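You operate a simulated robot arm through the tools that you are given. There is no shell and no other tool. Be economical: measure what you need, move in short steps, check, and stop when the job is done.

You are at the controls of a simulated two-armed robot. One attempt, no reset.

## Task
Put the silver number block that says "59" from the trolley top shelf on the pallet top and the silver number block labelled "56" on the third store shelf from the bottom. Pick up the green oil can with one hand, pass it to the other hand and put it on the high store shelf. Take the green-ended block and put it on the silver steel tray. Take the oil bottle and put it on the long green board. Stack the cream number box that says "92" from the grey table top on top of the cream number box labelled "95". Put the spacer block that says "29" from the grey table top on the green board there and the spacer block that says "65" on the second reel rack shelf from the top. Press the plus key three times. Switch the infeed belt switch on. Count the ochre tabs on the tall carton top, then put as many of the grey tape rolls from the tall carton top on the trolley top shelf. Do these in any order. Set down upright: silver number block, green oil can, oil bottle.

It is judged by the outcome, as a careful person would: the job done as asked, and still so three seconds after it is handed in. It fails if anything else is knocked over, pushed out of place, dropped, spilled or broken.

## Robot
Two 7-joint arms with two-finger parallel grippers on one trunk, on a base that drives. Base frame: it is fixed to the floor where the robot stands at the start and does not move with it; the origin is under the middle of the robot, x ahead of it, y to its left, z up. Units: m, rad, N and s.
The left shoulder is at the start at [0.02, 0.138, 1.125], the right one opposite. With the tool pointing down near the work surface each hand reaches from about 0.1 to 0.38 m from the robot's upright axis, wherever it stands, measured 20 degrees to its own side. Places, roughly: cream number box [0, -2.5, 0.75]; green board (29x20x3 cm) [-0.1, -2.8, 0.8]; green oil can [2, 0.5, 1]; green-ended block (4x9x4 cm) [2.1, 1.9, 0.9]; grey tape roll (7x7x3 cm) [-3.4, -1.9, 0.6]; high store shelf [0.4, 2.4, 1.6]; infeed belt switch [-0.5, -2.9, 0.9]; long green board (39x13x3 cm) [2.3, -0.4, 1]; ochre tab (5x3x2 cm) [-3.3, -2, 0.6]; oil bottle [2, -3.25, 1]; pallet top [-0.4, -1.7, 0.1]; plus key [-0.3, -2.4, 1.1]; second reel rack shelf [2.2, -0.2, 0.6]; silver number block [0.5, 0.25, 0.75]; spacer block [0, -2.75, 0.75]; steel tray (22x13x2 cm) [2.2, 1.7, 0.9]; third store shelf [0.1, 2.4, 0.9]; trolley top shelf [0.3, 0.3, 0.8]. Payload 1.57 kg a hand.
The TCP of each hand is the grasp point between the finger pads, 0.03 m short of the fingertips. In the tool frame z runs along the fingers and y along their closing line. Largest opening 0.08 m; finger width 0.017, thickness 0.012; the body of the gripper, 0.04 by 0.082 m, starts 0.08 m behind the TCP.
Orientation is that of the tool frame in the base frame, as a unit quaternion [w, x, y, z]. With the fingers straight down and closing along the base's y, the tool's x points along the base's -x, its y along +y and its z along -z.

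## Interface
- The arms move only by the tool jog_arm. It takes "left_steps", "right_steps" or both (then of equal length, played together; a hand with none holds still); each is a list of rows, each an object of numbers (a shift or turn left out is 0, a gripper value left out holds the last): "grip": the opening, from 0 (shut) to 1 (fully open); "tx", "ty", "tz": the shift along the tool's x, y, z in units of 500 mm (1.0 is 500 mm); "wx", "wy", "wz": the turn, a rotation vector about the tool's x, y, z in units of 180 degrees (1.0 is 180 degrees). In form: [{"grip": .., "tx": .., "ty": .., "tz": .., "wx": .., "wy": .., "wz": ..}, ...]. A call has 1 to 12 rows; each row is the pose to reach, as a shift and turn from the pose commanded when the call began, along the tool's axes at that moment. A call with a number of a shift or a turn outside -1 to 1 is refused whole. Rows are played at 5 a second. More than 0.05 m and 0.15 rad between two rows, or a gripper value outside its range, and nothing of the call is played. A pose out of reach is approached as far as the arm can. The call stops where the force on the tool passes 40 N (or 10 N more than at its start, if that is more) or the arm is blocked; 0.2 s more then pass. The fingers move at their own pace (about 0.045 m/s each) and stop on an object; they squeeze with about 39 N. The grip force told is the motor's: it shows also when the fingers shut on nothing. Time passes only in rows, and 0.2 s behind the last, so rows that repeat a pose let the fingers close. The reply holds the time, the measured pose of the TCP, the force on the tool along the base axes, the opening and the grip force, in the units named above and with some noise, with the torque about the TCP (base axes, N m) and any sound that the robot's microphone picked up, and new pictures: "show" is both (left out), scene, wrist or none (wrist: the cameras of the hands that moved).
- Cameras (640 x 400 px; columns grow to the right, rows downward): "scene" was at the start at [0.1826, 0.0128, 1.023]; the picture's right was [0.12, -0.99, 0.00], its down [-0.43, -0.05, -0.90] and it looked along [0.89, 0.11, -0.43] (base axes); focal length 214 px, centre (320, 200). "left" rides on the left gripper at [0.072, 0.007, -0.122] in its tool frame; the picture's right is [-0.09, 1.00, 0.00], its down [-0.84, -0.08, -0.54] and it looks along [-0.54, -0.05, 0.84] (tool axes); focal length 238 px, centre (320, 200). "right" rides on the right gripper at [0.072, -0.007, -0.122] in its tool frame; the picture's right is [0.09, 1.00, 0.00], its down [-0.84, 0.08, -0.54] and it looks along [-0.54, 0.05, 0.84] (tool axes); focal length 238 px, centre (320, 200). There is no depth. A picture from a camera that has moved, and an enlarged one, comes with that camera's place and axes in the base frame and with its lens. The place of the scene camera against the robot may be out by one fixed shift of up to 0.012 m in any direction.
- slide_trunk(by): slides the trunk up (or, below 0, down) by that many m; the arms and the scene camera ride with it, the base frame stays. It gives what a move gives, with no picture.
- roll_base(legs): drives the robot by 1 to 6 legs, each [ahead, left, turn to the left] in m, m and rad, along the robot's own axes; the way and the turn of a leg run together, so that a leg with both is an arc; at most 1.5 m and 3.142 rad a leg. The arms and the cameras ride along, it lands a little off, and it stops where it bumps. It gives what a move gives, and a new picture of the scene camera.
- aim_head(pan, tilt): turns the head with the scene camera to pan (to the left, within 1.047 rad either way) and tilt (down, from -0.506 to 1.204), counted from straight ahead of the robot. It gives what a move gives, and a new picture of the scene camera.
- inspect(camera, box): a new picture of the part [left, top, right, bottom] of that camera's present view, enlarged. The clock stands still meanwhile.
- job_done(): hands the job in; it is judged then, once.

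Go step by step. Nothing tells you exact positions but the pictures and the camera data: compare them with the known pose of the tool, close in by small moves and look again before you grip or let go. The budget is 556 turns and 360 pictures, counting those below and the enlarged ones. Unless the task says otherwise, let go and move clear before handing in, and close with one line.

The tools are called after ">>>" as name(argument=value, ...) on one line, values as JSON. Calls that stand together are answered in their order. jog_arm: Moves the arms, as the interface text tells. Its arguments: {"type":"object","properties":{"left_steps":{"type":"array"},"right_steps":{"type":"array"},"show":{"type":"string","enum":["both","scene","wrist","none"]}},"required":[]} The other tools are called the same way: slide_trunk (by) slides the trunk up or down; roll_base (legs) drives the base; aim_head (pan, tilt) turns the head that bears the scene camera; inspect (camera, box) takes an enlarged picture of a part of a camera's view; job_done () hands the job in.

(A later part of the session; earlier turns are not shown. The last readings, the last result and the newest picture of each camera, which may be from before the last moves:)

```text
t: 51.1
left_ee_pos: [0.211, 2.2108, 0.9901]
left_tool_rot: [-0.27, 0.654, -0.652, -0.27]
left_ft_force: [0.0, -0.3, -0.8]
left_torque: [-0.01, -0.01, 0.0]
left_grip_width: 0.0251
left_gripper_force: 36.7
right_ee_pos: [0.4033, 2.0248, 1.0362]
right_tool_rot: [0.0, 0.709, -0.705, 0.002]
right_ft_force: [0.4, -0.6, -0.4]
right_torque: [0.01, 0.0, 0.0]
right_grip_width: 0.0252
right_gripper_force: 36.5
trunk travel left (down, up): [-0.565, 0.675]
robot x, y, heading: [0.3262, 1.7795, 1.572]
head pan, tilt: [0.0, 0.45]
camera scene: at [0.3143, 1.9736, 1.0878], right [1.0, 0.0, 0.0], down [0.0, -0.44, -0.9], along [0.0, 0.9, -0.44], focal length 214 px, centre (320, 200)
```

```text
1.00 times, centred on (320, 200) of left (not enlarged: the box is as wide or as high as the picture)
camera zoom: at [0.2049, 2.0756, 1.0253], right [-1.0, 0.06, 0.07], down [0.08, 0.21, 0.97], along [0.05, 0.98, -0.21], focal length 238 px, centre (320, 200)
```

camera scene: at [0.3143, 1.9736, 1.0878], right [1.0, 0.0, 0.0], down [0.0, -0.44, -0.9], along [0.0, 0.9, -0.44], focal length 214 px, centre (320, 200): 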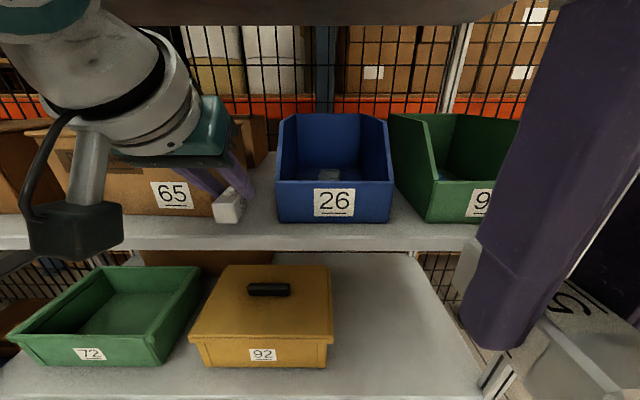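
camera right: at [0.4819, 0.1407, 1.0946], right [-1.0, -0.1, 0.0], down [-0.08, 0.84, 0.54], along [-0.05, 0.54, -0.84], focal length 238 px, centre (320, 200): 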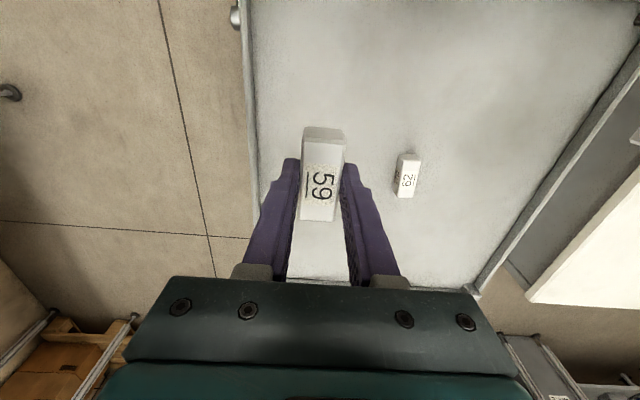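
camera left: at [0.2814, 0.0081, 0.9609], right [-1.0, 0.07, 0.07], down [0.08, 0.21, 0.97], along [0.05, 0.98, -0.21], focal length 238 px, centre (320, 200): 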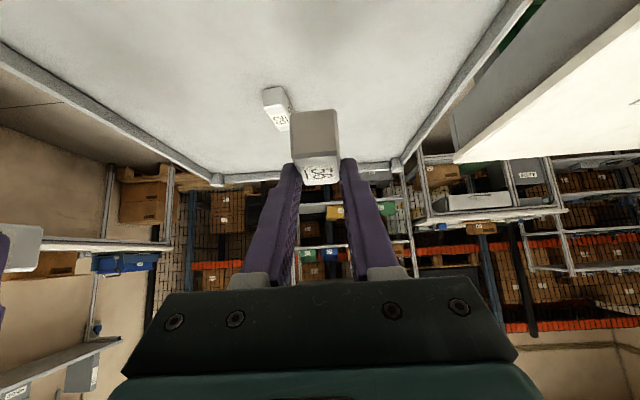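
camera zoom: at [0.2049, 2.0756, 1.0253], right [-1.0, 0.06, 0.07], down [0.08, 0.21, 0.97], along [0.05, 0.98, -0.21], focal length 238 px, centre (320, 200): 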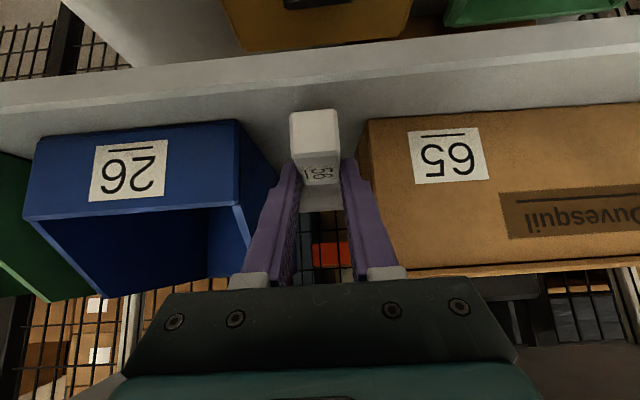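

The gap is 9 cm wide, centred near x=0.224. I'll shift over, move in and lower to just above the shelf.

>>> jog_arm(left_steps=[{"tx": -0.034, "tz": 0.034, "ty": -0.026}, {"tx": -0.013, "tz": 0.055, "ty": -0.026}, {"tx": 0.005, "tz": 0.073, "ty": -0.026}], show="both")

```text
t: 51.9
left_ee_pos: [0.2228, 2.2362, 0.9687]
left_tool_rot: [-0.277, 0.653, -0.649, -0.275]
left_ft_force: [-2.3, -10.4, 30.4]
left_torque: [0.14, 0.07, 0.05]
left_grip_width: 0.0257
left_gripper_force: 37.3
right_ee_pos: [0.4011, 2.0245, 1.0363]
right_tool_rot: [0.0, 0.71, -0.704, 0.002]
right_ft_force: [-0.3, -0.3, -1.4]
right_torque: [0.01, 0.01, 0.03]
right_grip_width: 0.0252
right_gripper_force: 36.6
trunk travel left (down, up): [-0.565, 0.675]
robot x, y, heading: [0.3232, 1.7766, 1.572]
head pan, tilt: [0.0, 0.45]
camera scene: at [0.3136, 1.974, 1.0887], right [1.0, 0.0, 0.0], down [0.0, -0.43, -0.9], along [0.0, 0.9, -0.43], focal length 214 px, centre (320, 200)
camera left: at [0.2179, 2.1006, 1.0009], right [-1.0, 0.06, 0.06], down [0.07, 0.19, 0.98], along [0.05, 0.98, -0.2], focal length 238 px, centre (320, 200)
```

scene: 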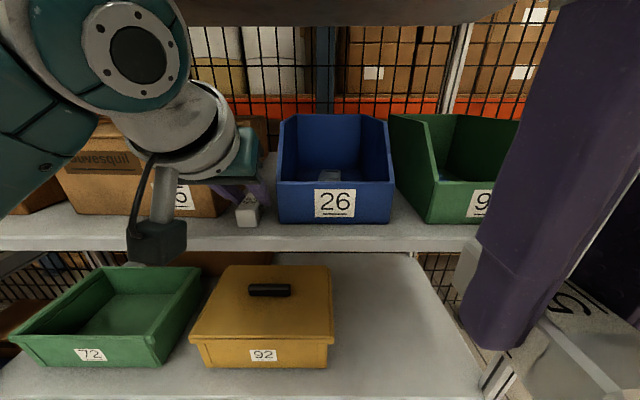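
left: 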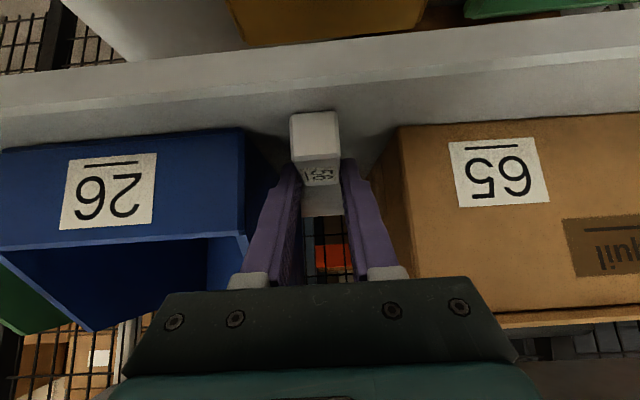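

Block has touched the shelf (30 N). I'll ease up 4 mm, release with a moderate opening, and look.

>>> jog_arm(left_steps=[{"tx": -0.006, "tz": -0.006}, {"tx": -0.006, "tz": -0.006}], show="none")

```text
t: 52.5
left_ee_pos: [0.2243, 2.2369, 0.9679]
left_tool_rot: [-0.271, 0.655, -0.651, -0.272]
left_ft_force: [1.4, 3.8, 18.8]
left_torque: [0.76, -0.07, 0.02]
left_grip_width: 0.0252
left_gripper_force: 36.9
right_ee_pos: [0.4024, 2.0263, 1.037]
right_tool_rot: [0.0, 0.709, -0.705, 0.0]
right_ft_force: [0.1, 0.6, -0.4]
right_torque: [-0.02, -0.03, 0.02]
right_grip_width: 0.0253
right_gripper_force: 36.6
trunk travel left (down, up): [-0.565, 0.675]
robot x, y, heading: [0.3221, 1.7796, 1.578]
head pan, tilt: [0.0, 0.45]
```

Still lightly pressed on the shelf; release and draw the hand back and up.

>>> jog_arm(left_steps=[{"tx": -0.002, "tz": -0.002, "grip": 0.3}, {"tx": -0.002, "tz": -0.002, "grip": 0.55}, {"tx": -0.002, "tz": -0.002, "grip": 0.55}, {"tx": -0.002, "tz": -0.04, "grip": 0.55}, {"tx": -0.002, "tz": -0.12, "grip": 0.55}, {"tx": -0.002, "tz": -0.2, "grip": 0.55}], show="both")

```text
t: 53.9
left_ee_pos: [0.2246, 2.1623, 1.0396]
left_tool_rot: [-0.269, 0.656, -0.652, -0.27]
left_ft_force: [0.3, 0.3, 0.1]
left_torque: [0.01, 0.0, -0.03]
left_grip_width: 0.0436
left_gripper_force: 0.1
right_ee_pos: [0.4032, 2.0226, 1.0358]
right_tool_rot: [-0.001, 0.709, -0.705, 0.002]
right_ft_force: [0.7, 0.0, -1.0]
right_torque: [0.0, 0.0, -0.03]
right_grip_width: 0.0251
right_gripper_force: 36.6
trunk travel left (down, up): [-0.565, 0.675]
robot x, y, heading: [0.3248, 1.7799, 1.572]
head pan, tilt: [0.0, 0.45]
camera scene: at [0.3155, 1.973, 1.0876], right [1.0, 0.0, 0.0], down [0.0, -0.44, -0.9], along [0.0, 0.9, -0.44], focal length 214 px, centre (320, 200)
camera left: at [0.2196, 2.0275, 1.0736], right [-1.0, 0.06, 0.06], down [0.07, 0.21, 0.97], along [0.05, 0.98, -0.22], focal length 238 px, centre (320, 200)
```

scene: 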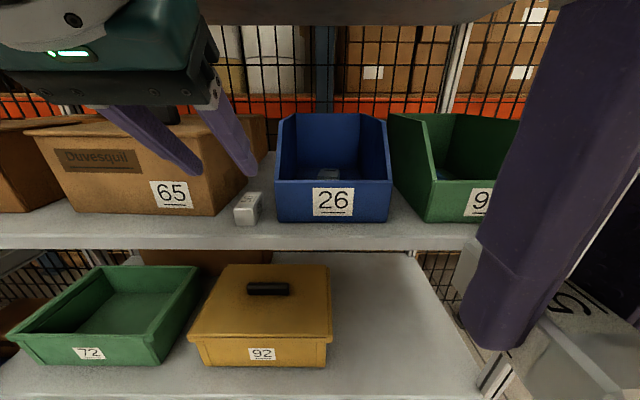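
left: 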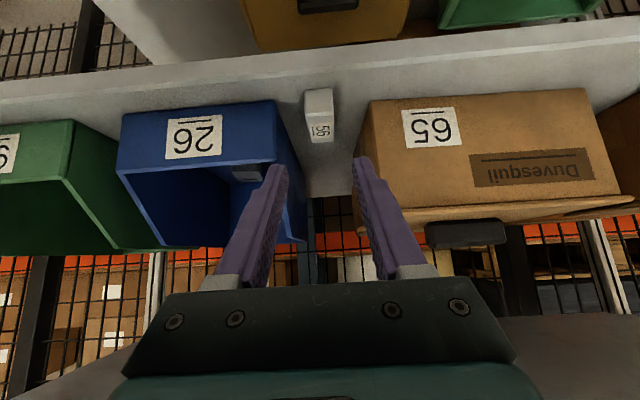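

56 stands on the third shelf. Next the bench with the green-ended block and steel tray: back out, move right, and turn to face it.

>>> roll_base(legs=[[-0.4, 0, 0], [0, -0.65, 0], [0, 0, -1.5708], [0, 0.4, 0]])

```text
t: 65.5
left_ee_pos: [1.3563, 1.88, 1.0406]
left_tool_rot: [0.382, -0.008, 0.924, 0.003]
left_ft_force: [-0.4, -0.2, -0.2]
left_torque: [-0.01, 0.03, 0.02]
left_grip_width: 0.0439
left_gripper_force: 0.0
right_ee_pos: [1.2169, 1.7019, 1.0367]
right_tool_rot: [-0.001, -0.009, 1.0, -0.001]
right_ft_force: [-0.3, 0.3, -0.4]
right_torque: [0.02, 0.0, -0.02]
right_grip_width: 0.0252
right_gripper_force: 36.8
trunk travel left (down, up): [-0.565, 0.675]
robot x, y, heading: [0.9749, 1.7751, 0.018]
head pan, tilt: [0.0, 0.45]
camera scene: at [1.1565, 1.7812, 1.0878], right [0.02, -1.0, 0.0], down [-0.44, -0.01, -0.9], along [0.9, 0.01, -0.44], focal length 214 px, centre (320, 200)
```

scene: 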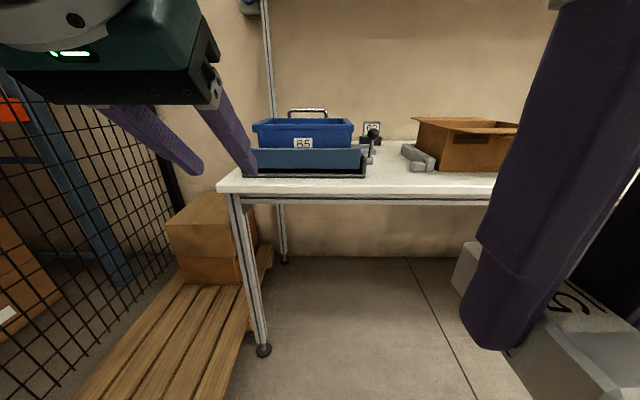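

Let me enlarge the bench top.

>>> inspect(camera="scene", box=[220, 90, 480, 230])

```text
2.46 times, centred on (350, 160) of scene
camera zoom: at [1.1565, 1.7812, 1.0878], right [0.02, -1.0, 0.0], down [-0.44, -0.01, -0.9], along [0.9, 0.01, -0.44], focal length 528 px, centre (246, 298)
```

zoom: 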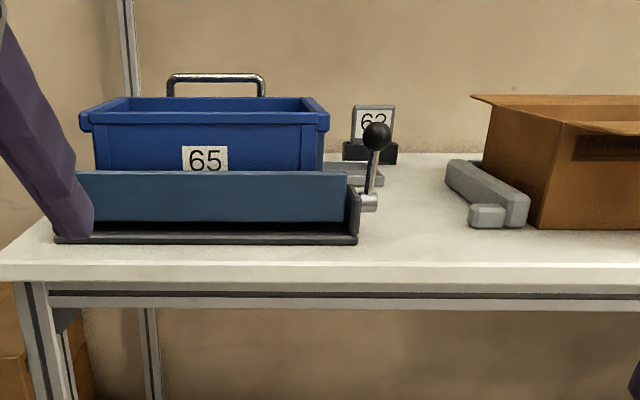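

Items are hidden behind the blue bender; I'll raise the trunk, look from higher and closer.

>>> slide_trunk(by=0.4)

>>> roll_base(legs=[[0.35, 0, -0.018]])

>>> aim_head(pan=0.0, tilt=0.65)

```text
t: 69.3
left_ee_pos: [1.3558, 1.8814, 1.4389]
left_tool_rot: [0.382, -0.008, 0.924, 0.003]
left_ft_force: [0.2, -0.4, 0.1]
left_torque: [0.03, 0.0, 0.02]
left_grip_width: 0.0441
left_gripper_force: 0.1
right_ee_pos: [1.217, 1.7006, 1.4366]
right_tool_rot: [-0.001, -0.009, 1.0, -0.001]
right_ft_force: [0.1, -0.4, -1.4]
right_torque: [0.01, -0.01, 0.0]
right_grip_width: 0.0251
right_gripper_force: 37.2
trunk travel left (down, up): [-0.965, 0.275]
robot x, y, heading: [0.9725, 1.7712, 0.018]
head pan, tilt: [0.0, 0.45]
```

```text
t: 71.6
left_ee_pos: [1.7053, 1.8774, 1.4389]
left_tool_rot: [0.382, -0.001, 0.924, 0.0]
left_ft_force: [0.3, -0.5, 0.6]
left_torque: [-0.05, 0.01, -0.01]
left_grip_width: 0.044
left_gripper_force: 0.0
right_ee_pos: [1.5646, 1.6998, 1.4364]
right_tool_rot: [-0.001, 0.0, 1.0, -0.002]
right_ft_force: [-1.7, 0.7, -0.7]
right_torque: [0.01, 0.0, 0.04]
right_grip_width: 0.0253
right_gripper_force: 36.4
trunk travel left (down, up): [-0.965, 0.275]
robot x, y, heading: [1.32, 1.7785, 0.002]
head pan, tilt: [0.0, 0.45]
camera scene: at [1.5054, 1.7809, 1.4878], right [0.0, -1.0, 0.0], down [-0.44, 0.0, -0.9], along [0.9, 0.0, -0.44], focal length 214 px, centre (320, 200)
```

scene: 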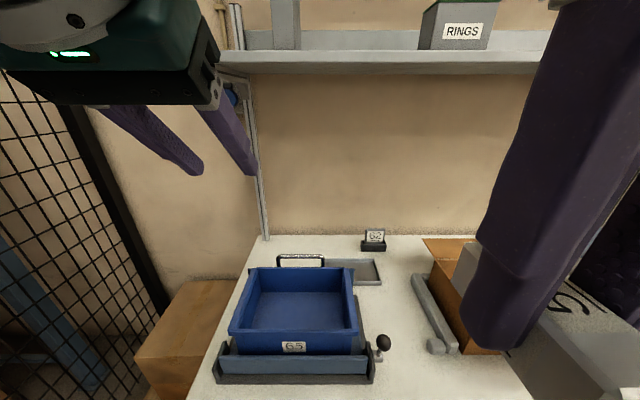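

```text
t: 72.3
left_ee_pos: [1.7067, 1.8787, 1.4393]
left_tool_rot: [0.382, -0.001, 0.924, 0.001]
left_ft_force: [0.6, -0.5, 0.7]
left_torque: [-0.01, 0.0, -0.01]
left_grip_width: 0.0438
left_gripper_force: 0.0
right_ee_pos: [1.5662, 1.699, 1.4349]
right_tool_rot: [-0.001, -0.001, 1.0, -0.001]
right_ft_force: [-0.3, -1.1, -1.0]
right_torque: [0.0, 0.0, 0.0]
right_grip_width: 0.025
right_gripper_force: 36.6
trunk travel left (down, up): [-0.965, 0.275]
robot x, y, heading: [1.3211, 1.7807, -0.001]
head pan, tilt: [0.0, 0.649]
camera scene: at [1.5004, 1.7809, 1.47], right [0.0, -1.0, 0.0], down [-0.6, 0.0, -0.8], along [0.8, 0.0, -0.6], focal length 214 px, centre (320, 200)
```

scene: 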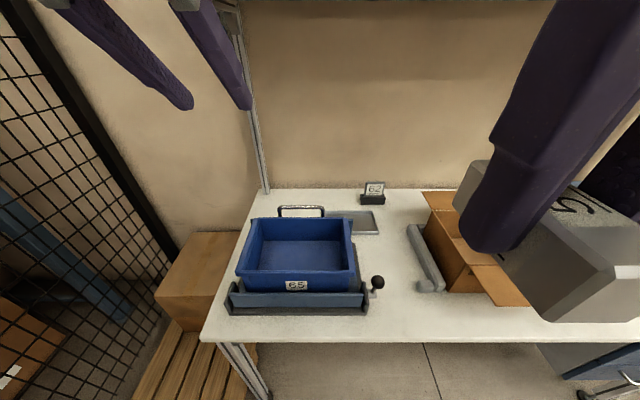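

The steel tray is behind the blue bin; the green-ended block isn't visible yet. I'll use the left wrist camera from above, hand turned vertical.

>>> jog_arm(left_steps=[{"wy": 0.042, "tx": -0.05, "tz": 0.05}, {"wy": 0.084, "tx": -0.1, "tz": 0.1}, {"wy": 0.126, "tx": -0.15, "tz": 0.15}, {"wy": 0.168, "tx": -0.2, "tz": 0.2}, {"wy": 0.21, "tx": -0.2, "tz": 0.2}, {"wy": 0.25, "tx": -0.2, "tz": 0.2}], show="both")

```text
t: 73.9
left_ee_pos: [1.7813, 1.9012, 1.3986]
left_tool_rot: [-0.034, 0.007, 0.999, 0.003]
left_ft_force: [-0.1, 0.0, 0.3]
left_torque: [-0.01, -0.01, 0.03]
left_grip_width: 0.044
left_gripper_force: 0.0
left hand out of reach, approached as far as the arm can: row 4, 5, 6
right_ee_pos: [1.5648, 1.6989, 1.4357]
right_tool_rot: [-0.002, -0.002, 1.0, -0.002]
right_ft_force: [-0.6, -0.4, -0.7]
right_torque: [-0.02, -0.01, 0.01]
right_grip_width: 0.0253
right_gripper_force: 36.4
trunk travel left (down, up): [-0.965, 0.275]
robot x, y, heading: [1.3223, 1.7813, 0.001]
head pan, tilt: [0.0, 0.649]
stopped in row 6 (left hand): the arm was blocked; the commanded pose is now the measured one
camera scene: at [1.5003, 1.7809, 1.4699], right [0.0, -1.0, 0.0], down [-0.6, 0.0, -0.8], along [0.8, 0.0, -0.6], focal length 214 px, centre (320, 200)
camera left: at [1.7185, 1.9098, 1.5254], right [0.11, 0.99, 0.0], down [0.87, -0.09, 0.48], along [0.48, -0.05, -0.88], focal length 238 px, centre (320, 200)
```

scene: 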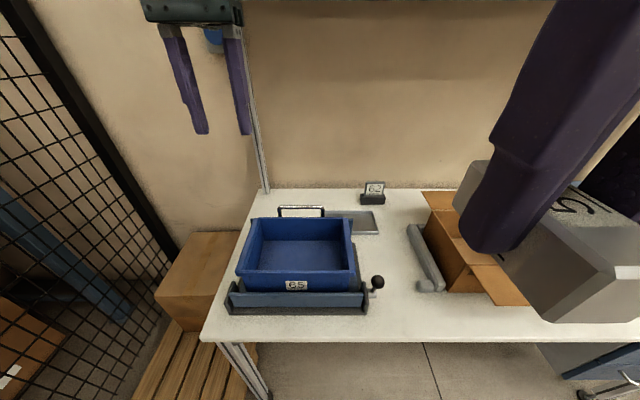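
left: 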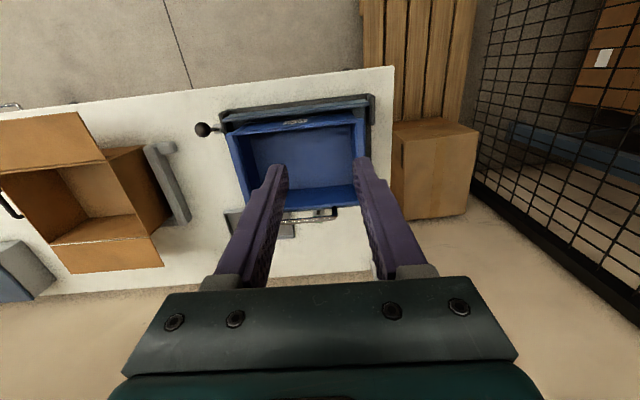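

>>> inspect(camera="left", box=[180, 60, 420, 290])

>>> inspect(camera="left", box=[0, 90, 240, 300])

```text
1.74 times, centred on (300, 175) of left
camera zoom: at [1.7185, 1.9098, 1.5254], right [0.11, 0.99, 0.0], down [0.87, -0.09, 0.48], along [0.48, -0.05, -0.88], focal length 414 px, centre (355, 244)
```

zoom: 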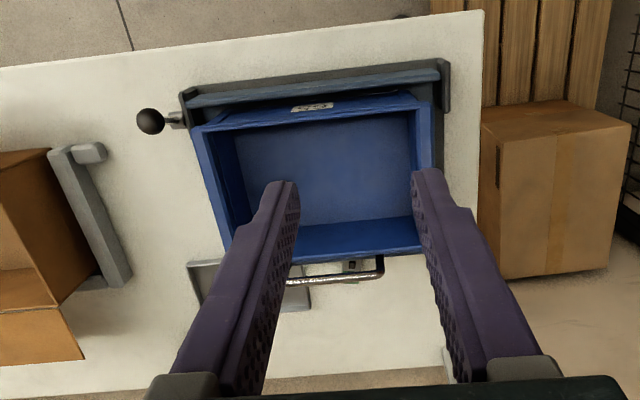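

```text
1.90 times, centred on (120, 195) of left
camera zoom: at [1.7185, 1.9098, 1.5254], right [0.11, 0.99, 0.0], down [0.87, -0.09, 0.48], along [0.48, -0.05, -0.88], focal length 454 px, centre (701, 210)
```

zoom: 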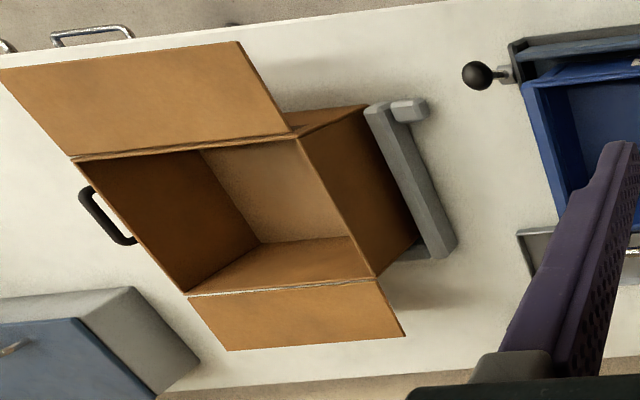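

The block is probably behind the blue bin, at about (2.1, 1.87). I'll roll nearer and look again with the wrist camera.

>>> roll_base(legs=[[0.2, 0, 0]])

>>> inspect(camera="left", box=[150, 50, 450, 250])

```text
t: 75.5
left_ee_pos: [1.9821, 1.9021, 1.3988]
left_tool_rot: [-0.034, 0.008, 0.999, 0.003]
left_ft_force: [-0.4, -0.6, -0.6]
left_torque: [0.01, 0.0, -0.01]
left_grip_width: 0.0441
left_gripper_force: 0.0
right_ee_pos: [1.7654, 1.7003, 1.4347]
right_tool_rot: [-0.001, 0.0, 1.0, -0.002]
right_ft_force: [-0.1, 0.8, -0.8]
right_torque: [-0.02, 0.02, -0.02]
right_grip_width: 0.025
right_gripper_force: 36.7
trunk travel left (down, up): [-0.965, 0.275]
robot x, y, heading: [1.523, 1.7782, -0.002]
head pan, tilt: [0.0, 0.649]
camera scene: at [1.7006, 1.7809, 1.4699], right [0.0, -1.0, 0.0], down [-0.6, 0.0, -0.8], along [0.8, 0.0, -0.6], focal length 214 px, centre (320, 200)
```

scene: 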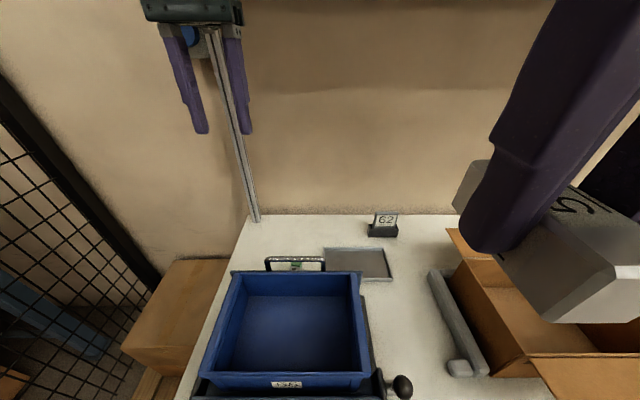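

```text
2.00 times, centred on (300, 150) of left
camera zoom: at [1.9188, 1.9097, 1.5256], right [0.11, 0.99, 0.0], down [0.87, -0.09, 0.48], along [0.48, -0.05, -0.88], focal length 477 px, centre (360, 300)
```

zoom: 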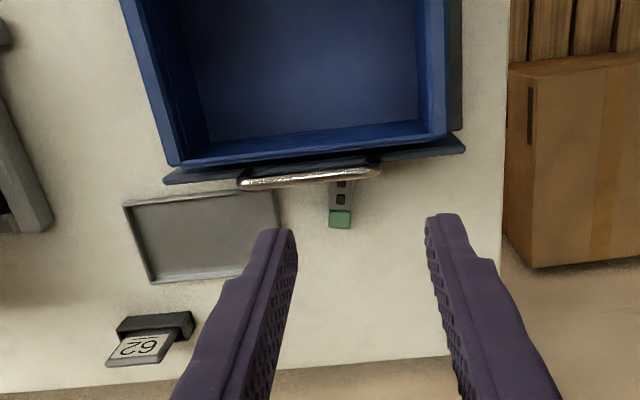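

The green-ended block is right behind the bin at about (2.06–2.156, 1.861, top 0.87). The wrist camera would foul the bin's handle, so I'll try turning the left hand 180° so its camera faces the wall.

>>> jog_arm(left_steps=[{"wz": 0.045}, {"wz": 0.09}, {"wz": 0.135}, {"wz": 0.18}, {"wz": 0.225}, {"wz": 0.27}, {"wz": 0.315}, {"wz": 0.36}, {"wz": 0.405}, {"wz": 0.45}, {"wz": 0.495}], show="none")

```text
t: 77.9
left_ee_pos: [1.982, 1.901, 1.3997]
left_tool_rot: [-0.026, 0.707, 0.706, -0.022]
left_ft_force: [-0.2, 0.5, 0.0]
left_torque: [-0.03, -0.01, 0.01]
left_grip_width: 0.0441
left_gripper_force: 0.0
right_ee_pos: [1.7652, 1.6995, 1.4345]
right_tool_rot: [-0.001, -0.001, 1.0, -0.002]
right_ft_force: [0.1, 0.2, -0.2]
right_torque: [0.01, -0.03, -0.01]
right_grip_width: 0.0252
right_gripper_force: 37.1
trunk travel left (down, up): [-0.965, 0.275]
robot x, y, heading: [1.5216, 1.7808, -0.004]
head pan, tilt: [0.0, 0.649]
```

>>> jog_arm(left_steps=[{"wz": 0.045}, {"wz": 0.09}, {"wz": 0.135}, {"wz": 0.18}, {"wz": 0.225}, {"wz": 0.27}, {"wz": 0.315}, {"wz": 0.36}, {"wz": 0.405}, {"wz": 0.45}, {"wz": 0.495, "wx": 0.0}], show="none")

```text
t: 80.3
left_ee_pos: [1.9806, 1.902, 1.3992]
left_tool_rot: [-0.003, 0.999, 0.006, -0.035]
left_ft_force: [0.3, -0.2, -0.5]
left_torque: [-0.01, -0.01, 0.02]
left_grip_width: 0.0439
left_gripper_force: 0.0
right_ee_pos: [1.7662, 1.6995, 1.4351]
right_tool_rot: [-0.001, -0.001, 1.0, -0.002]
right_ft_force: [0.5, 0.2, -1.4]
right_torque: [-0.01, 0.01, 0.01]
right_grip_width: 0.0252
right_gripper_force: 36.4
trunk travel left (down, up): [-0.965, 0.275]
robot x, y, heading: [1.5205, 1.7785, -0.002]
head pan, tilt: [0.0, 0.649]
```

The flip works. I'll raise the right hand for clearance and roll gently closer to the bench.

>>> jog_arm(right_steps=[{"tz": -0.09}, {"tz": -0.18}, {"tz": -0.27}, {"tz": -0.36}, {"tz": -0.44}], left_steps=[{"wy": 0.022}, {"wy": 0.022}, {"wy": 0.022}, {"wy": 0.022}, {"wy": 0.022}], show="none")

>>> roll_base(legs=[[0.07, -0.03, 0]])

```text
t: 81.0
left_ee_pos: [1.995, 1.898, 1.3979]
left_tool_rot: [-0.003, 1.0, 0.009, -0.004]
left_ft_force: [-1.0, 0.6, 0.4]
left_torque: [0.02, 0.0, -0.02]
left_grip_width: 0.0441
left_gripper_force: 0.0
left hand out of reach, approached as far as the arm can: row 1, 2, 3
right_ee_pos: [1.7445, 1.6964, 1.4756]
right_tool_rot: [-0.132, -0.004, 0.991, -0.03]
right_ft_force: [-1.0, 0.6, -0.7]
right_torque: [-0.01, 0.0, -0.01]
right_grip_width: 0.0251
right_gripper_force: 36.6
trunk travel left (down, up): [-0.965, 0.275]
robot x, y, heading: [1.5232, 1.7794, -0.002]
head pan, tilt: [0.0, 0.649]
stopped in row 3 (right hand): the arm was blocked; the commanded pose is now the measured one
```

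```text
t: 82.2
left_ee_pos: [2.0537, 1.8701, 1.3982]
left_tool_rot: [-0.001, 1.0, 0.01, -0.009]
left_ft_force: [-0.7, -0.9, 0.3]
left_torque: [0.0, 0.01, -0.01]
left_grip_width: 0.0441
left_gripper_force: 0.0
right_ee_pos: [1.8063, 1.669, 1.473]
right_tool_rot: [-0.132, -0.007, 0.991, -0.03]
right_ft_force: [0.8, -0.1, -2.1]
right_torque: [-0.01, -0.01, -0.03]
right_grip_width: 0.0252
right_gripper_force: 36.5
trunk travel left (down, up): [-0.965, 0.275]
robot x, y, heading: [1.5839, 1.7514, 0.01]
head pan, tilt: [0.0, 0.649]
stopped in leg 1: the robot was blocked; the commanded pose is now the measured one
camera scene: at [1.7637, 1.7524, 1.4691], right [0.01, -1.0, 0.0], down [-0.61, 0.0, -0.8], along [0.8, 0.01, -0.61], focal length 214 px, centre (320, 200)
```

scene: 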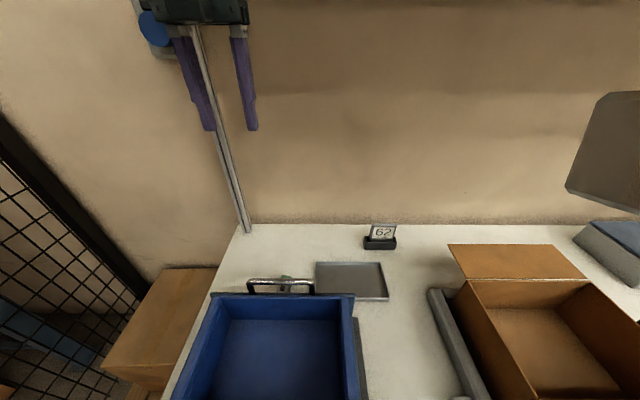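

The base is blocked by the bench at x≈1.584. I'll back off a little and turn right so the left shoulder comes forward, gaining reach.

>>> roll_base(legs=[[-0.02, 0.08, 0], [0, 0, -1.3]])

>>> aim_head(pan=1.04, tilt=0.7)

```text
t: 86.5
left_ee_pos: [1.8127, 1.4136, 1.4008]
left_tool_rot: [-0.004, 0.805, -0.593, -0.005]
left_ft_force: [0.1, 0.9, 0.1]
left_torque: [-0.04, 0.03, 0.03]
left_grip_width: 0.0439
left_gripper_force: 0.1
right_ee_pos: [1.5503, 1.5972, 1.4764]
right_tool_rot: [-0.123, 0.59, 0.796, 0.056]
right_ft_force: [0.7, 0.6, -1.5]
right_torque: [0.0, -0.01, 0.01]
right_grip_width: 0.0254
right_gripper_force: 36.8
trunk travel left (down, up): [-0.965, 0.275]
robot x, y, heading: [1.5662, 1.8332, -1.282]
head pan, tilt: [0.0, 0.649]
camera scene: at [1.6111, 1.6538, 1.4699], right [-0.96, -0.28, 0.0], down [-0.17, 0.58, -0.8], along [0.23, -0.76, -0.6], focal length 214 px, centre (320, 200)
```

scene: 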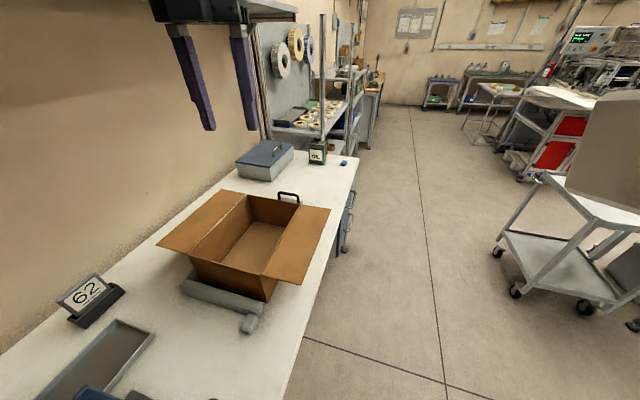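

```text
t: 87.8
left_ee_pos: [1.812, 1.4128, 1.3997]
left_tool_rot: [-0.003, 0.806, -0.592, -0.005]
left_ft_force: [0.1, 0.3, -0.4]
left_torque: [-0.02, 0.01, -0.04]
left_grip_width: 0.044
left_gripper_force: 0.0
right_ee_pos: [1.55, 1.5968, 1.4762]
right_tool_rot: [-0.123, 0.591, 0.796, 0.055]
right_ft_force: [0.2, -0.3, -2.2]
right_torque: [0.01, -0.01, 0.04]
right_grip_width: 0.0254
right_gripper_force: 36.6
trunk travel left (down, up): [-0.965, 0.275]
robot x, y, heading: [1.5659, 1.8305, -1.282]
head pan, tilt: [1.04, 0.7]
camera scene: at [1.6689, 1.7165, 1.4656], right [-0.24, -0.97, 0.0], down [-0.63, 0.16, -0.76], along [0.74, -0.18, -0.64], focal length 214 px, centre (320, 200)
```

scene: 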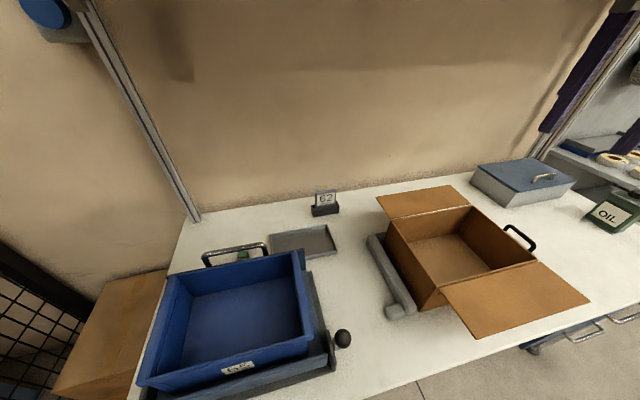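

Now I can see the block from above behind the bin. I'll lower the trunk some and swing the left hand to above the block, camera side toward the wall.

>>> slide_trunk(by=-0.12)

>>> jog_arm(left_steps=[{"tx": -0.055, "ty": -0.073, "wz": -0.0336}, {"tx": -0.11, "ty": -0.146, "wz": -0.067}, {"tx": -0.166, "ty": -0.219, "wz": -0.1}, {"tx": -0.221, "ty": -0.292, "wz": -0.134}, {"tx": -0.276, "ty": -0.365, "wz": -0.168}, {"tx": -0.332, "ty": -0.438, "wz": -0.2}, {"tx": -0.387, "ty": -0.511, "wz": -0.235}, {"tx": -0.443, "ty": -0.584, "wz": -0.269}, {"tx": -0.498, "ty": -0.657, "wz": -0.3}, {"tx": -0.553, "ty": -0.73, "wz": -0.336}, {"tx": -0.609, "ty": -0.803, "wz": -0.37}, {"tx": -0.664, "ty": -0.876, "wz": -0.403}], show="both")

```text
t: 89.3
left_ee_pos: [1.811, 1.4139, 1.2791]
left_tool_rot: [-0.004, 0.806, -0.592, -0.005]
left_ft_force: [0.0, 0.8, 0.4]
left_torque: [-0.02, 0.01, -0.02]
left_grip_width: 0.044
left_gripper_force: 0.1
right_ee_pos: [1.5503, 1.5961, 1.3555]
right_tool_rot: [-0.123, 0.59, 0.796, 0.055]
right_ft_force: [0.5, 0.2, -0.4]
right_torque: [-0.03, -0.01, 0.01]
right_grip_width: 0.0252
right_gripper_force: 37.1
trunk travel left (down, up): [-0.845, 0.395]
robot x, y, heading: [1.5678, 1.8349, -1.285]
head pan, tilt: [1.04, 0.7]
```

```text
t: 91.0
left_ee_pos: [2.1092, 1.6067, 1.2782]
left_tool_rot: [-0.067, 0.964, -0.252, -0.04]
left_ft_force: [-0.3, -1.0, 0.3]
left_torque: [-0.01, 0.01, -0.01]
left_grip_width: 0.0441
left_gripper_force: 0.1
left hand out of reach, approached as far as the arm can: row 1, 2, 3, 4, 5, 6, 7, 8
right_ee_pos: [1.5481, 1.5976, 1.3564]
right_tool_rot: [-0.124, 0.59, 0.796, 0.057]
right_ft_force: [0.6, 0.7, -1.5]
right_torque: [0.03, -0.03, 0.0]
right_grip_width: 0.0251
right_gripper_force: 36.0
trunk travel left (down, up): [-0.845, 0.395]
robot x, y, heading: [1.5639, 1.8318, -1.285]
head pan, tilt: [1.04, 0.7]
stopped in row 8 (left hand): the arm was blocked; the commanded pose is now the measured one
camera scene: at [1.6689, 1.7165, 1.3456], right [-0.24, -0.97, 0.0], down [-0.63, 0.15, -0.76], along [0.74, -0.18, -0.64], focal length 214 px, centre (320, 200)
camera left: at [2.1744, 1.5501, 1.3891], right [-0.57, -0.81, -0.1], down [-0.67, 0.39, 0.64], along [-0.48, 0.43, -0.77], focal length 238 px, centre (320, 200)
```

scene: 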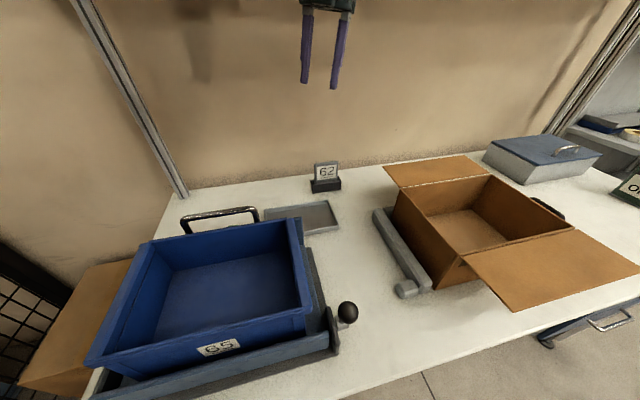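
left: 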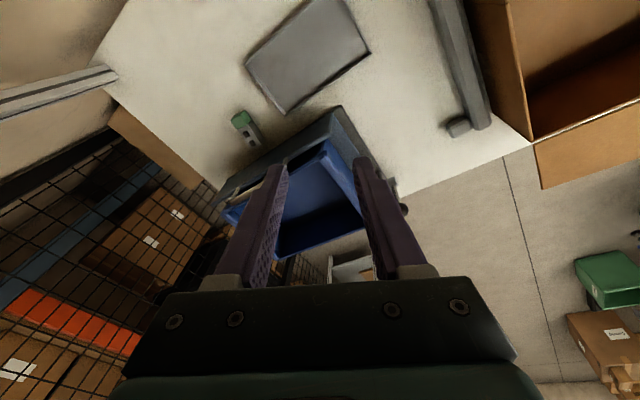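

I'll continue the swing to bring the hand over y≈1.86 and level it.

>>> jog_arm(left_steps=[{"tx": -0.037, "ty": -0.075, "tz": 0.0125, "wx": -0.007, "wy": 0.004, "wz": -0.027}, {"tx": -0.075, "ty": -0.15, "tz": 0.025, "wx": -0.014, "wy": 0.009, "wz": -0.054}, {"tx": -0.112, "ty": -0.225, "tz": 0.0375, "wx": -0.021, "wy": 0.013, "wz": -0.081}, {"tx": -0.15, "ty": -0.3, "tz": 0.05, "wx": -0.029, "wy": 0.017, "wz": -0.108}, {"tx": -0.187, "ty": -0.375, "tz": 0.0625, "wx": -0.036, "wy": 0.022, "wz": -0.135}, {"tx": -0.225, "ty": -0.449, "tz": 0.075, "wx": -0.043, "wy": 0.026, "wz": -0.162}], show="both")

```text
t: 92.4
left_ee_pos: [2.2196, 1.8095, 1.2809]
left_tool_rot: [0.018, 1.0, -0.002, -0.001]
left_ft_force: [-0.1, 4.5, -1.4]
left_torque: [-0.39, 0.01, 0.04]
left_grip_width: 0.0443
left_gripper_force: 0.1
left hand out of reach, approached as far as the arm can: row 1, 2, 3, 4, 5, 6
right_ee_pos: [1.5501, 1.5969, 1.3555]
right_tool_rot: [-0.123, 0.59, 0.796, 0.054]
right_ft_force: [-0.3, -0.3, -1.0]
right_torque: [-0.03, -0.03, 0.0]
right_grip_width: 0.0251
right_gripper_force: 36.6
trunk travel left (down, up): [-0.845, 0.395]
robot x, y, heading: [1.5638, 1.8307, -1.285]
head pan, tilt: [1.04, 0.7]
camera scene: at [1.6687, 1.7165, 1.3456], right [-0.24, -0.97, 0.0], down [-0.63, 0.16, -0.76], along [0.74, -0.18, -0.64], focal length 214 px, centre (320, 200)
camera left: at [2.2923, 1.8074, 1.402], right [-0.1, -0.99, 0.04], down [-0.83, 0.1, 0.54], along [-0.54, 0.02, -0.84], focal length 238 px, centre (320, 200)
```

scene: 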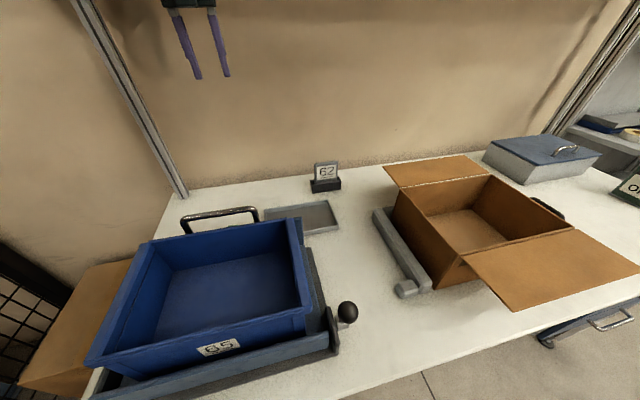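
left: 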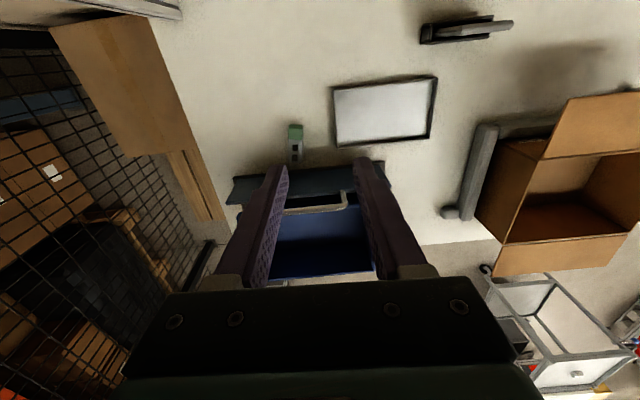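

With this stance the left hand reaches past the block; block centre is ≈(2.107, 1.863). I'll position over it and level out.

>>> jog_arm(left_steps=[{"tx": -0.07, "ty": -0.03, "wx": 0.011}, {"tx": -0.14, "ty": -0.07, "wx": 0.011}, {"tx": -0.22, "ty": -0.107, "wx": 0.011, "grip": 1}, {"tx": -0.22, "ty": -0.107, "wx": 0.011}], show="wrist")

```text
t: 93.4
left_ee_pos: [2.1103, 1.8723, 1.2816]
left_tool_rot: [-0.018, 1.0, 0.0, 0.001]
left_ft_force: [-0.8, -0.1, -0.4]
left_torque: [0.01, -0.03, -0.01]
left_grip_width: 0.0798
left_gripper_force: 0.0
left hand out of reach, approached as far as the arm can: row 1
right_ee_pos: [1.5501, 1.5969, 1.3556]
right_tool_rot: [-0.123, 0.59, 0.796, 0.055]
right_ft_force: [0.6, 0.1, -0.9]
right_torque: [-0.02, 0.0, -0.02]
right_grip_width: 0.0254
right_gripper_force: 36.4
trunk travel left (down, up): [-0.845, 0.395]
robot x, y, heading: [1.5686, 1.8336, -1.285]
head pan, tilt: [1.04, 0.7]
camera left: at [2.1828, 1.8625, 1.4023], right [-0.09, -1.0, -0.03], down [-0.84, 0.06, 0.54], along [-0.54, 0.08, -0.84], focal length 238 px, centre (320, 200)
```

left: 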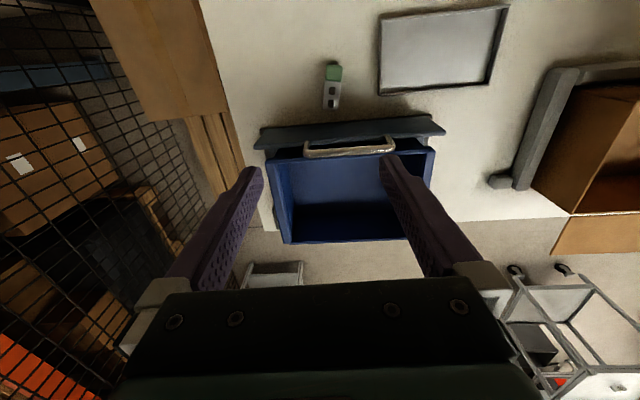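

Undo the slight tilt, lower the trunk 15 cm, then check the arm over the bin.

>>> slide_trunk(by=-0.15)

>>> jog_arm(left_steps=[{"tx": 0.0, "ty": 0.018, "wx": -0.0115}, {"tx": 0.0, "ty": 0.018, "tz": 0.08, "wx": -0.0115}, {"tx": 0.0, "ty": 0.018, "tz": 0.16, "wx": -0.0115}], show="both")

```text
t: 95.2
left_ee_pos: [2.1115, 1.8697, 1.1318]
left_tool_rot: [-0.017, 1.0, -0.002, 0.0]
left_ft_force: [0.9, -1.0, 0.8]
left_torque: [0.0, 0.01, -0.01]
left_grip_width: 0.0802
left_gripper_force: 0.0
right_ee_pos: [1.5499, 1.5982, 1.2052]
right_tool_rot: [-0.123, 0.59, 0.796, 0.055]
right_ft_force: [-1.0, 0.4, -1.1]
right_torque: [-0.01, -0.01, 0.01]
right_grip_width: 0.0254
right_gripper_force: 36.9
trunk travel left (down, up): [-0.695, 0.545]
robot x, y, heading: [1.5691, 1.8348, -1.283]
head pan, tilt: [1.04, 0.7]
```

```text
t: 96.0
left_ee_pos: [2.1101, 1.866, 1.0519]
left_tool_rot: [0.001, 1.0, -0.001, 0.001]
left_ft_force: [-0.1, 0.6, -1.1]
left_torque: [0.03, 0.03, 0.02]
left_grip_width: 0.08
left_gripper_force: 0.1
right_ee_pos: [1.5498, 1.5966, 1.2062]
right_tool_rot: [-0.122, 0.59, 0.796, 0.055]
right_ft_force: [0.2, -0.1, -0.9]
right_torque: [0.02, 0.0, 0.04]
right_grip_width: 0.025
right_gripper_force: 37.0
trunk travel left (down, up): [-0.695, 0.545]
robot x, y, heading: [1.5646, 1.8292, -1.278]
head pan, tilt: [1.04, 0.7]
camera scene: at [1.6689, 1.7166, 1.1956], right [-0.24, -0.97, 0.0], down [-0.63, 0.15, -0.76], along [0.74, -0.18, -0.64], focal length 214 px, centre (320, 200)
camera left: at [2.1826, 1.8609, 1.1722], right [-0.1, -1.0, 0.0], down [-0.84, 0.08, 0.54], along [-0.54, 0.05, -0.84], focal length 238 px, centre (320, 200)
```

scene: 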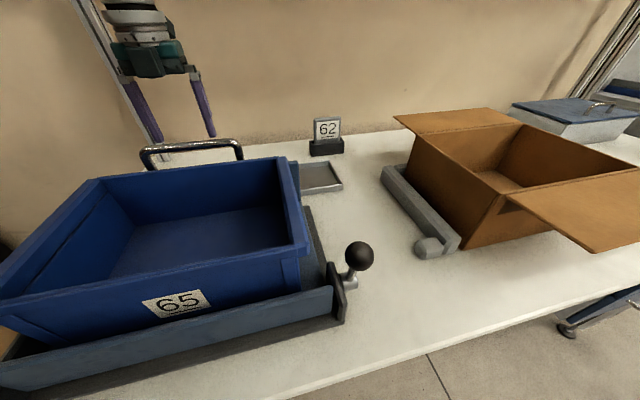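
left: 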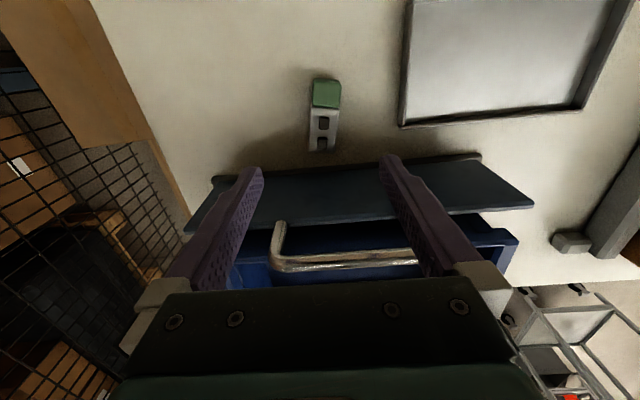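

Well aligned; I'll shift 1.5 cm toward the wall for handle clearance and descend to grip.

>>> jog_arm(left_steps=[{"tx": 0.03, "ty": 0.008, "tz": 0.06}, {"tx": 0.03, "ty": 0.008, "tz": 0.15}, {"tx": 0.03, "ty": 0.008, "tz": 0.24}, {"tx": 0.03, "ty": 0.008, "tz": 0.31}, {"tx": 0.03, "ty": 0.008, "tz": 0.34}], show="both")

```text
t: 97.1
left_ee_pos: [2.1261, 1.8607, 0.8892]
left_tool_rot: [0.0, 1.0, 0.0, -0.001]
left_ft_force: [-2.4, -0.9, 9.2]
left_torque: [0.3, 0.0, -0.08]
left_grip_width: 0.0799
left_gripper_force: 0.0
right_ee_pos: [1.5498, 1.5972, 1.2043]
right_tool_rot: [-0.123, 0.59, 0.796, 0.055]
right_ft_force: [0.3, 0.0, -0.7]
right_torque: [0.03, -0.02, -0.01]
right_grip_width: 0.0254
right_gripper_force: 36.5
trunk travel left (down, up): [-0.695, 0.545]
robot x, y, heading: [1.5702, 1.8262, -1.28]
head pan, tilt: [1.04, 0.7]
stopped in row 5 (left hand): the force on the tool passed its limit at 74 N (the readings are from after the stop); the commanded pose is now the measured one
camera scene: at [1.6692, 1.7166, 1.1958], right [-0.24, -0.97, 0.0], down [-0.62, 0.16, -0.77], along [0.74, -0.18, -0.64], focal length 214 px, centre (320, 200)
camera left: at [2.1985, 1.8565, 1.011], right [-0.09, -1.0, 0.0], down [-0.84, 0.08, 0.54], along [-0.54, 0.05, -0.84], focal length 238 px, centre (320, 200)
```

scene: 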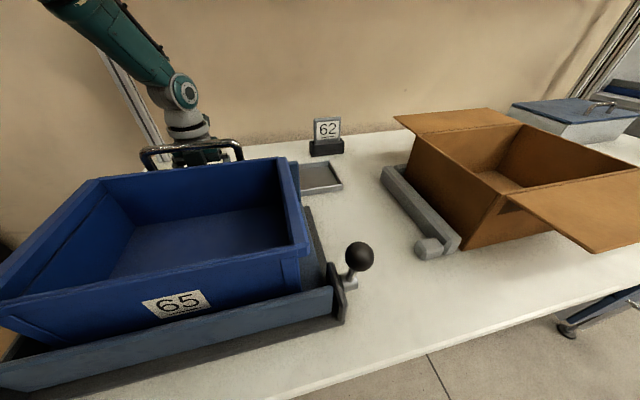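
left: 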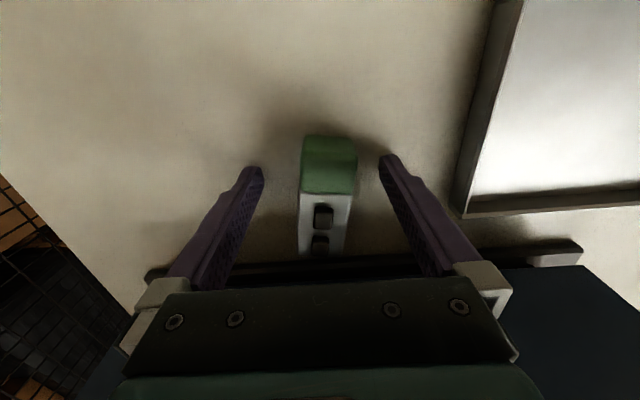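

The fingertips touched the bench (surface ≈0.858). Raise 5 mm and grip the block, then lift a bit.

>>> jog_arm(left_steps=[{"tz": -0.01}, {"tz": -0.01, "grip": 0}, {"tz": -0.01, "grip": 0}, {"tz": -0.01, "grip": 0}, {"tz": -0.01, "grip": 0}, {"tz": -0.06, "grip": 0}, {"tz": -0.12, "grip": 0}, {"tz": -0.16, "grip": 0}], show="both")

```text
t: 98.9
left_ee_pos: [2.1258, 1.8616, 0.9684]
left_tool_rot: [0.0, 1.0, -0.001, -0.001]
left_ft_force: [0.3, 0.1, -2.4]
left_torque: [0.0, -0.02, -0.04]
left_grip_width: 0.0339
left_gripper_force: 38.8
right_ee_pos: [1.5499, 1.5973, 1.2058]
right_tool_rot: [-0.122, 0.59, 0.796, 0.056]
right_ft_force: [-0.1, 0.2, -0.9]
right_torque: [-0.03, -0.02, -0.02]
right_grip_width: 0.0251
right_gripper_force: 36.3
trunk travel left (down, up): [-0.695, 0.545]
robot x, y, heading: [1.5661, 1.8321, -1.287]
head pan, tilt: [1.04, 0.7]
camera scene: at [1.6687, 1.7166, 1.1955], right [-0.24, -0.97, 0.0], down [-0.63, 0.16, -0.76], along [0.74, -0.18, -0.64], focal length 214 px, centre (320, 200)
camera left: at [2.1987, 1.8564, 1.0897], right [-0.09, -1.0, 0.0], down [-0.83, 0.08, 0.55], along [-0.54, 0.05, -0.84], focal length 238 px, centre (320, 200)
```

scene: 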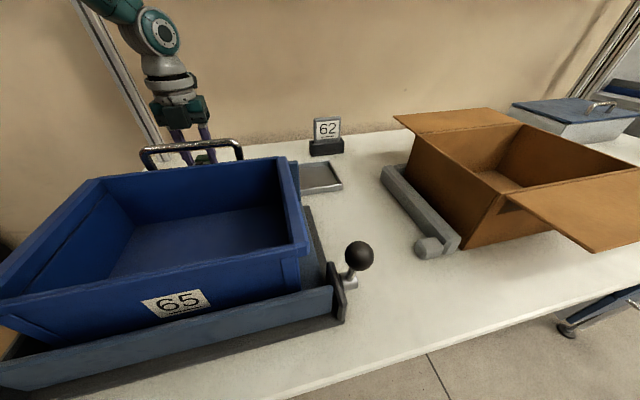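
left: 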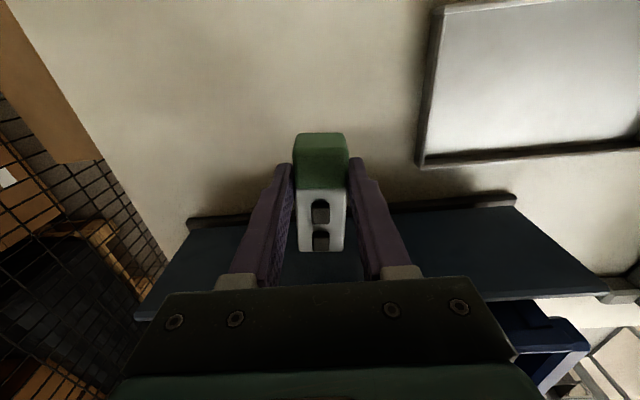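

The block is held. I'll slide the whole robot 0.15 m along the bench so the block comes over the tray.

>>> roll_base(legs=[[0.144, -0.042, 0]])

>>> jog_arm(left_steps=[{"tx": 0.03}, {"tx": 0.064}], show="wrist")

```text
t: 100.3
left_ee_pos: [2.1277, 1.7109, 0.9693]
left_tool_rot: [0.0, 1.0, -0.001, -0.002]
left_ft_force: [0.2, 0.7, -1.8]
left_torque: [0.0, 0.0, 0.01]
left_grip_width: 0.0336
left_gripper_force: 38.8
right_ee_pos: [1.5498, 1.4468, 1.2064]
right_tool_rot: [-0.123, 0.592, 0.795, 0.055]
right_ft_force: [0.3, -0.3, -1.6]
right_torque: [0.0, -0.03, -0.01]
right_grip_width: 0.0255
right_gripper_force: 36.5
trunk travel left (down, up): [-0.695, 0.545]
robot x, y, heading: [1.5685, 1.6806, -1.284]
head pan, tilt: [1.04, 0.7]
camera scene: at [1.6693, 1.5658, 1.1956], right [-0.24, -0.97, 0.0], down [-0.63, 0.16, -0.76], along [0.74, -0.19, -0.64], focal length 214 px, centre (320, 200)
```

scene: 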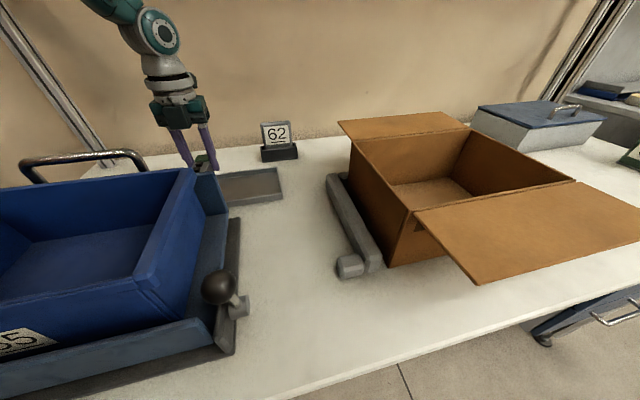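

```text
t: 100.9
left_ee_pos: [2.1587, 1.7089, 0.9685]
left_tool_rot: [0.001, 1.0, -0.001, -0.002]
left_ft_force: [-0.8, 0.4, -1.5]
left_torque: [-0.01, -0.03, -0.01]
left_grip_width: 0.0339
left_gripper_force: 39.1
right_ee_pos: [1.5501, 1.4471, 1.2053]
right_tool_rot: [-0.123, 0.591, 0.795, 0.054]
right_ft_force: [0.1, 0.2, -1.4]
right_torque: [-0.02, -0.02, 0.01]
right_grip_width: 0.025
right_gripper_force: 36.5
trunk travel left (down, up): [-0.695, 0.545]
robot x, y, heading: [1.5682, 1.6824, -1.284]
head pan, tilt: [1.04, 0.7]
camera left: at [2.2318, 1.7043, 1.0895], right [-0.09, -1.0, 0.0], down [-0.83, 0.08, 0.55], along [-0.54, 0.05, -0.84], focal length 238 px, centre (320, 200)
```

left: 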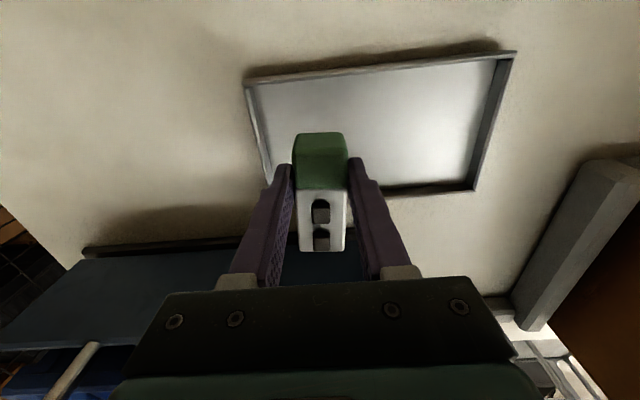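

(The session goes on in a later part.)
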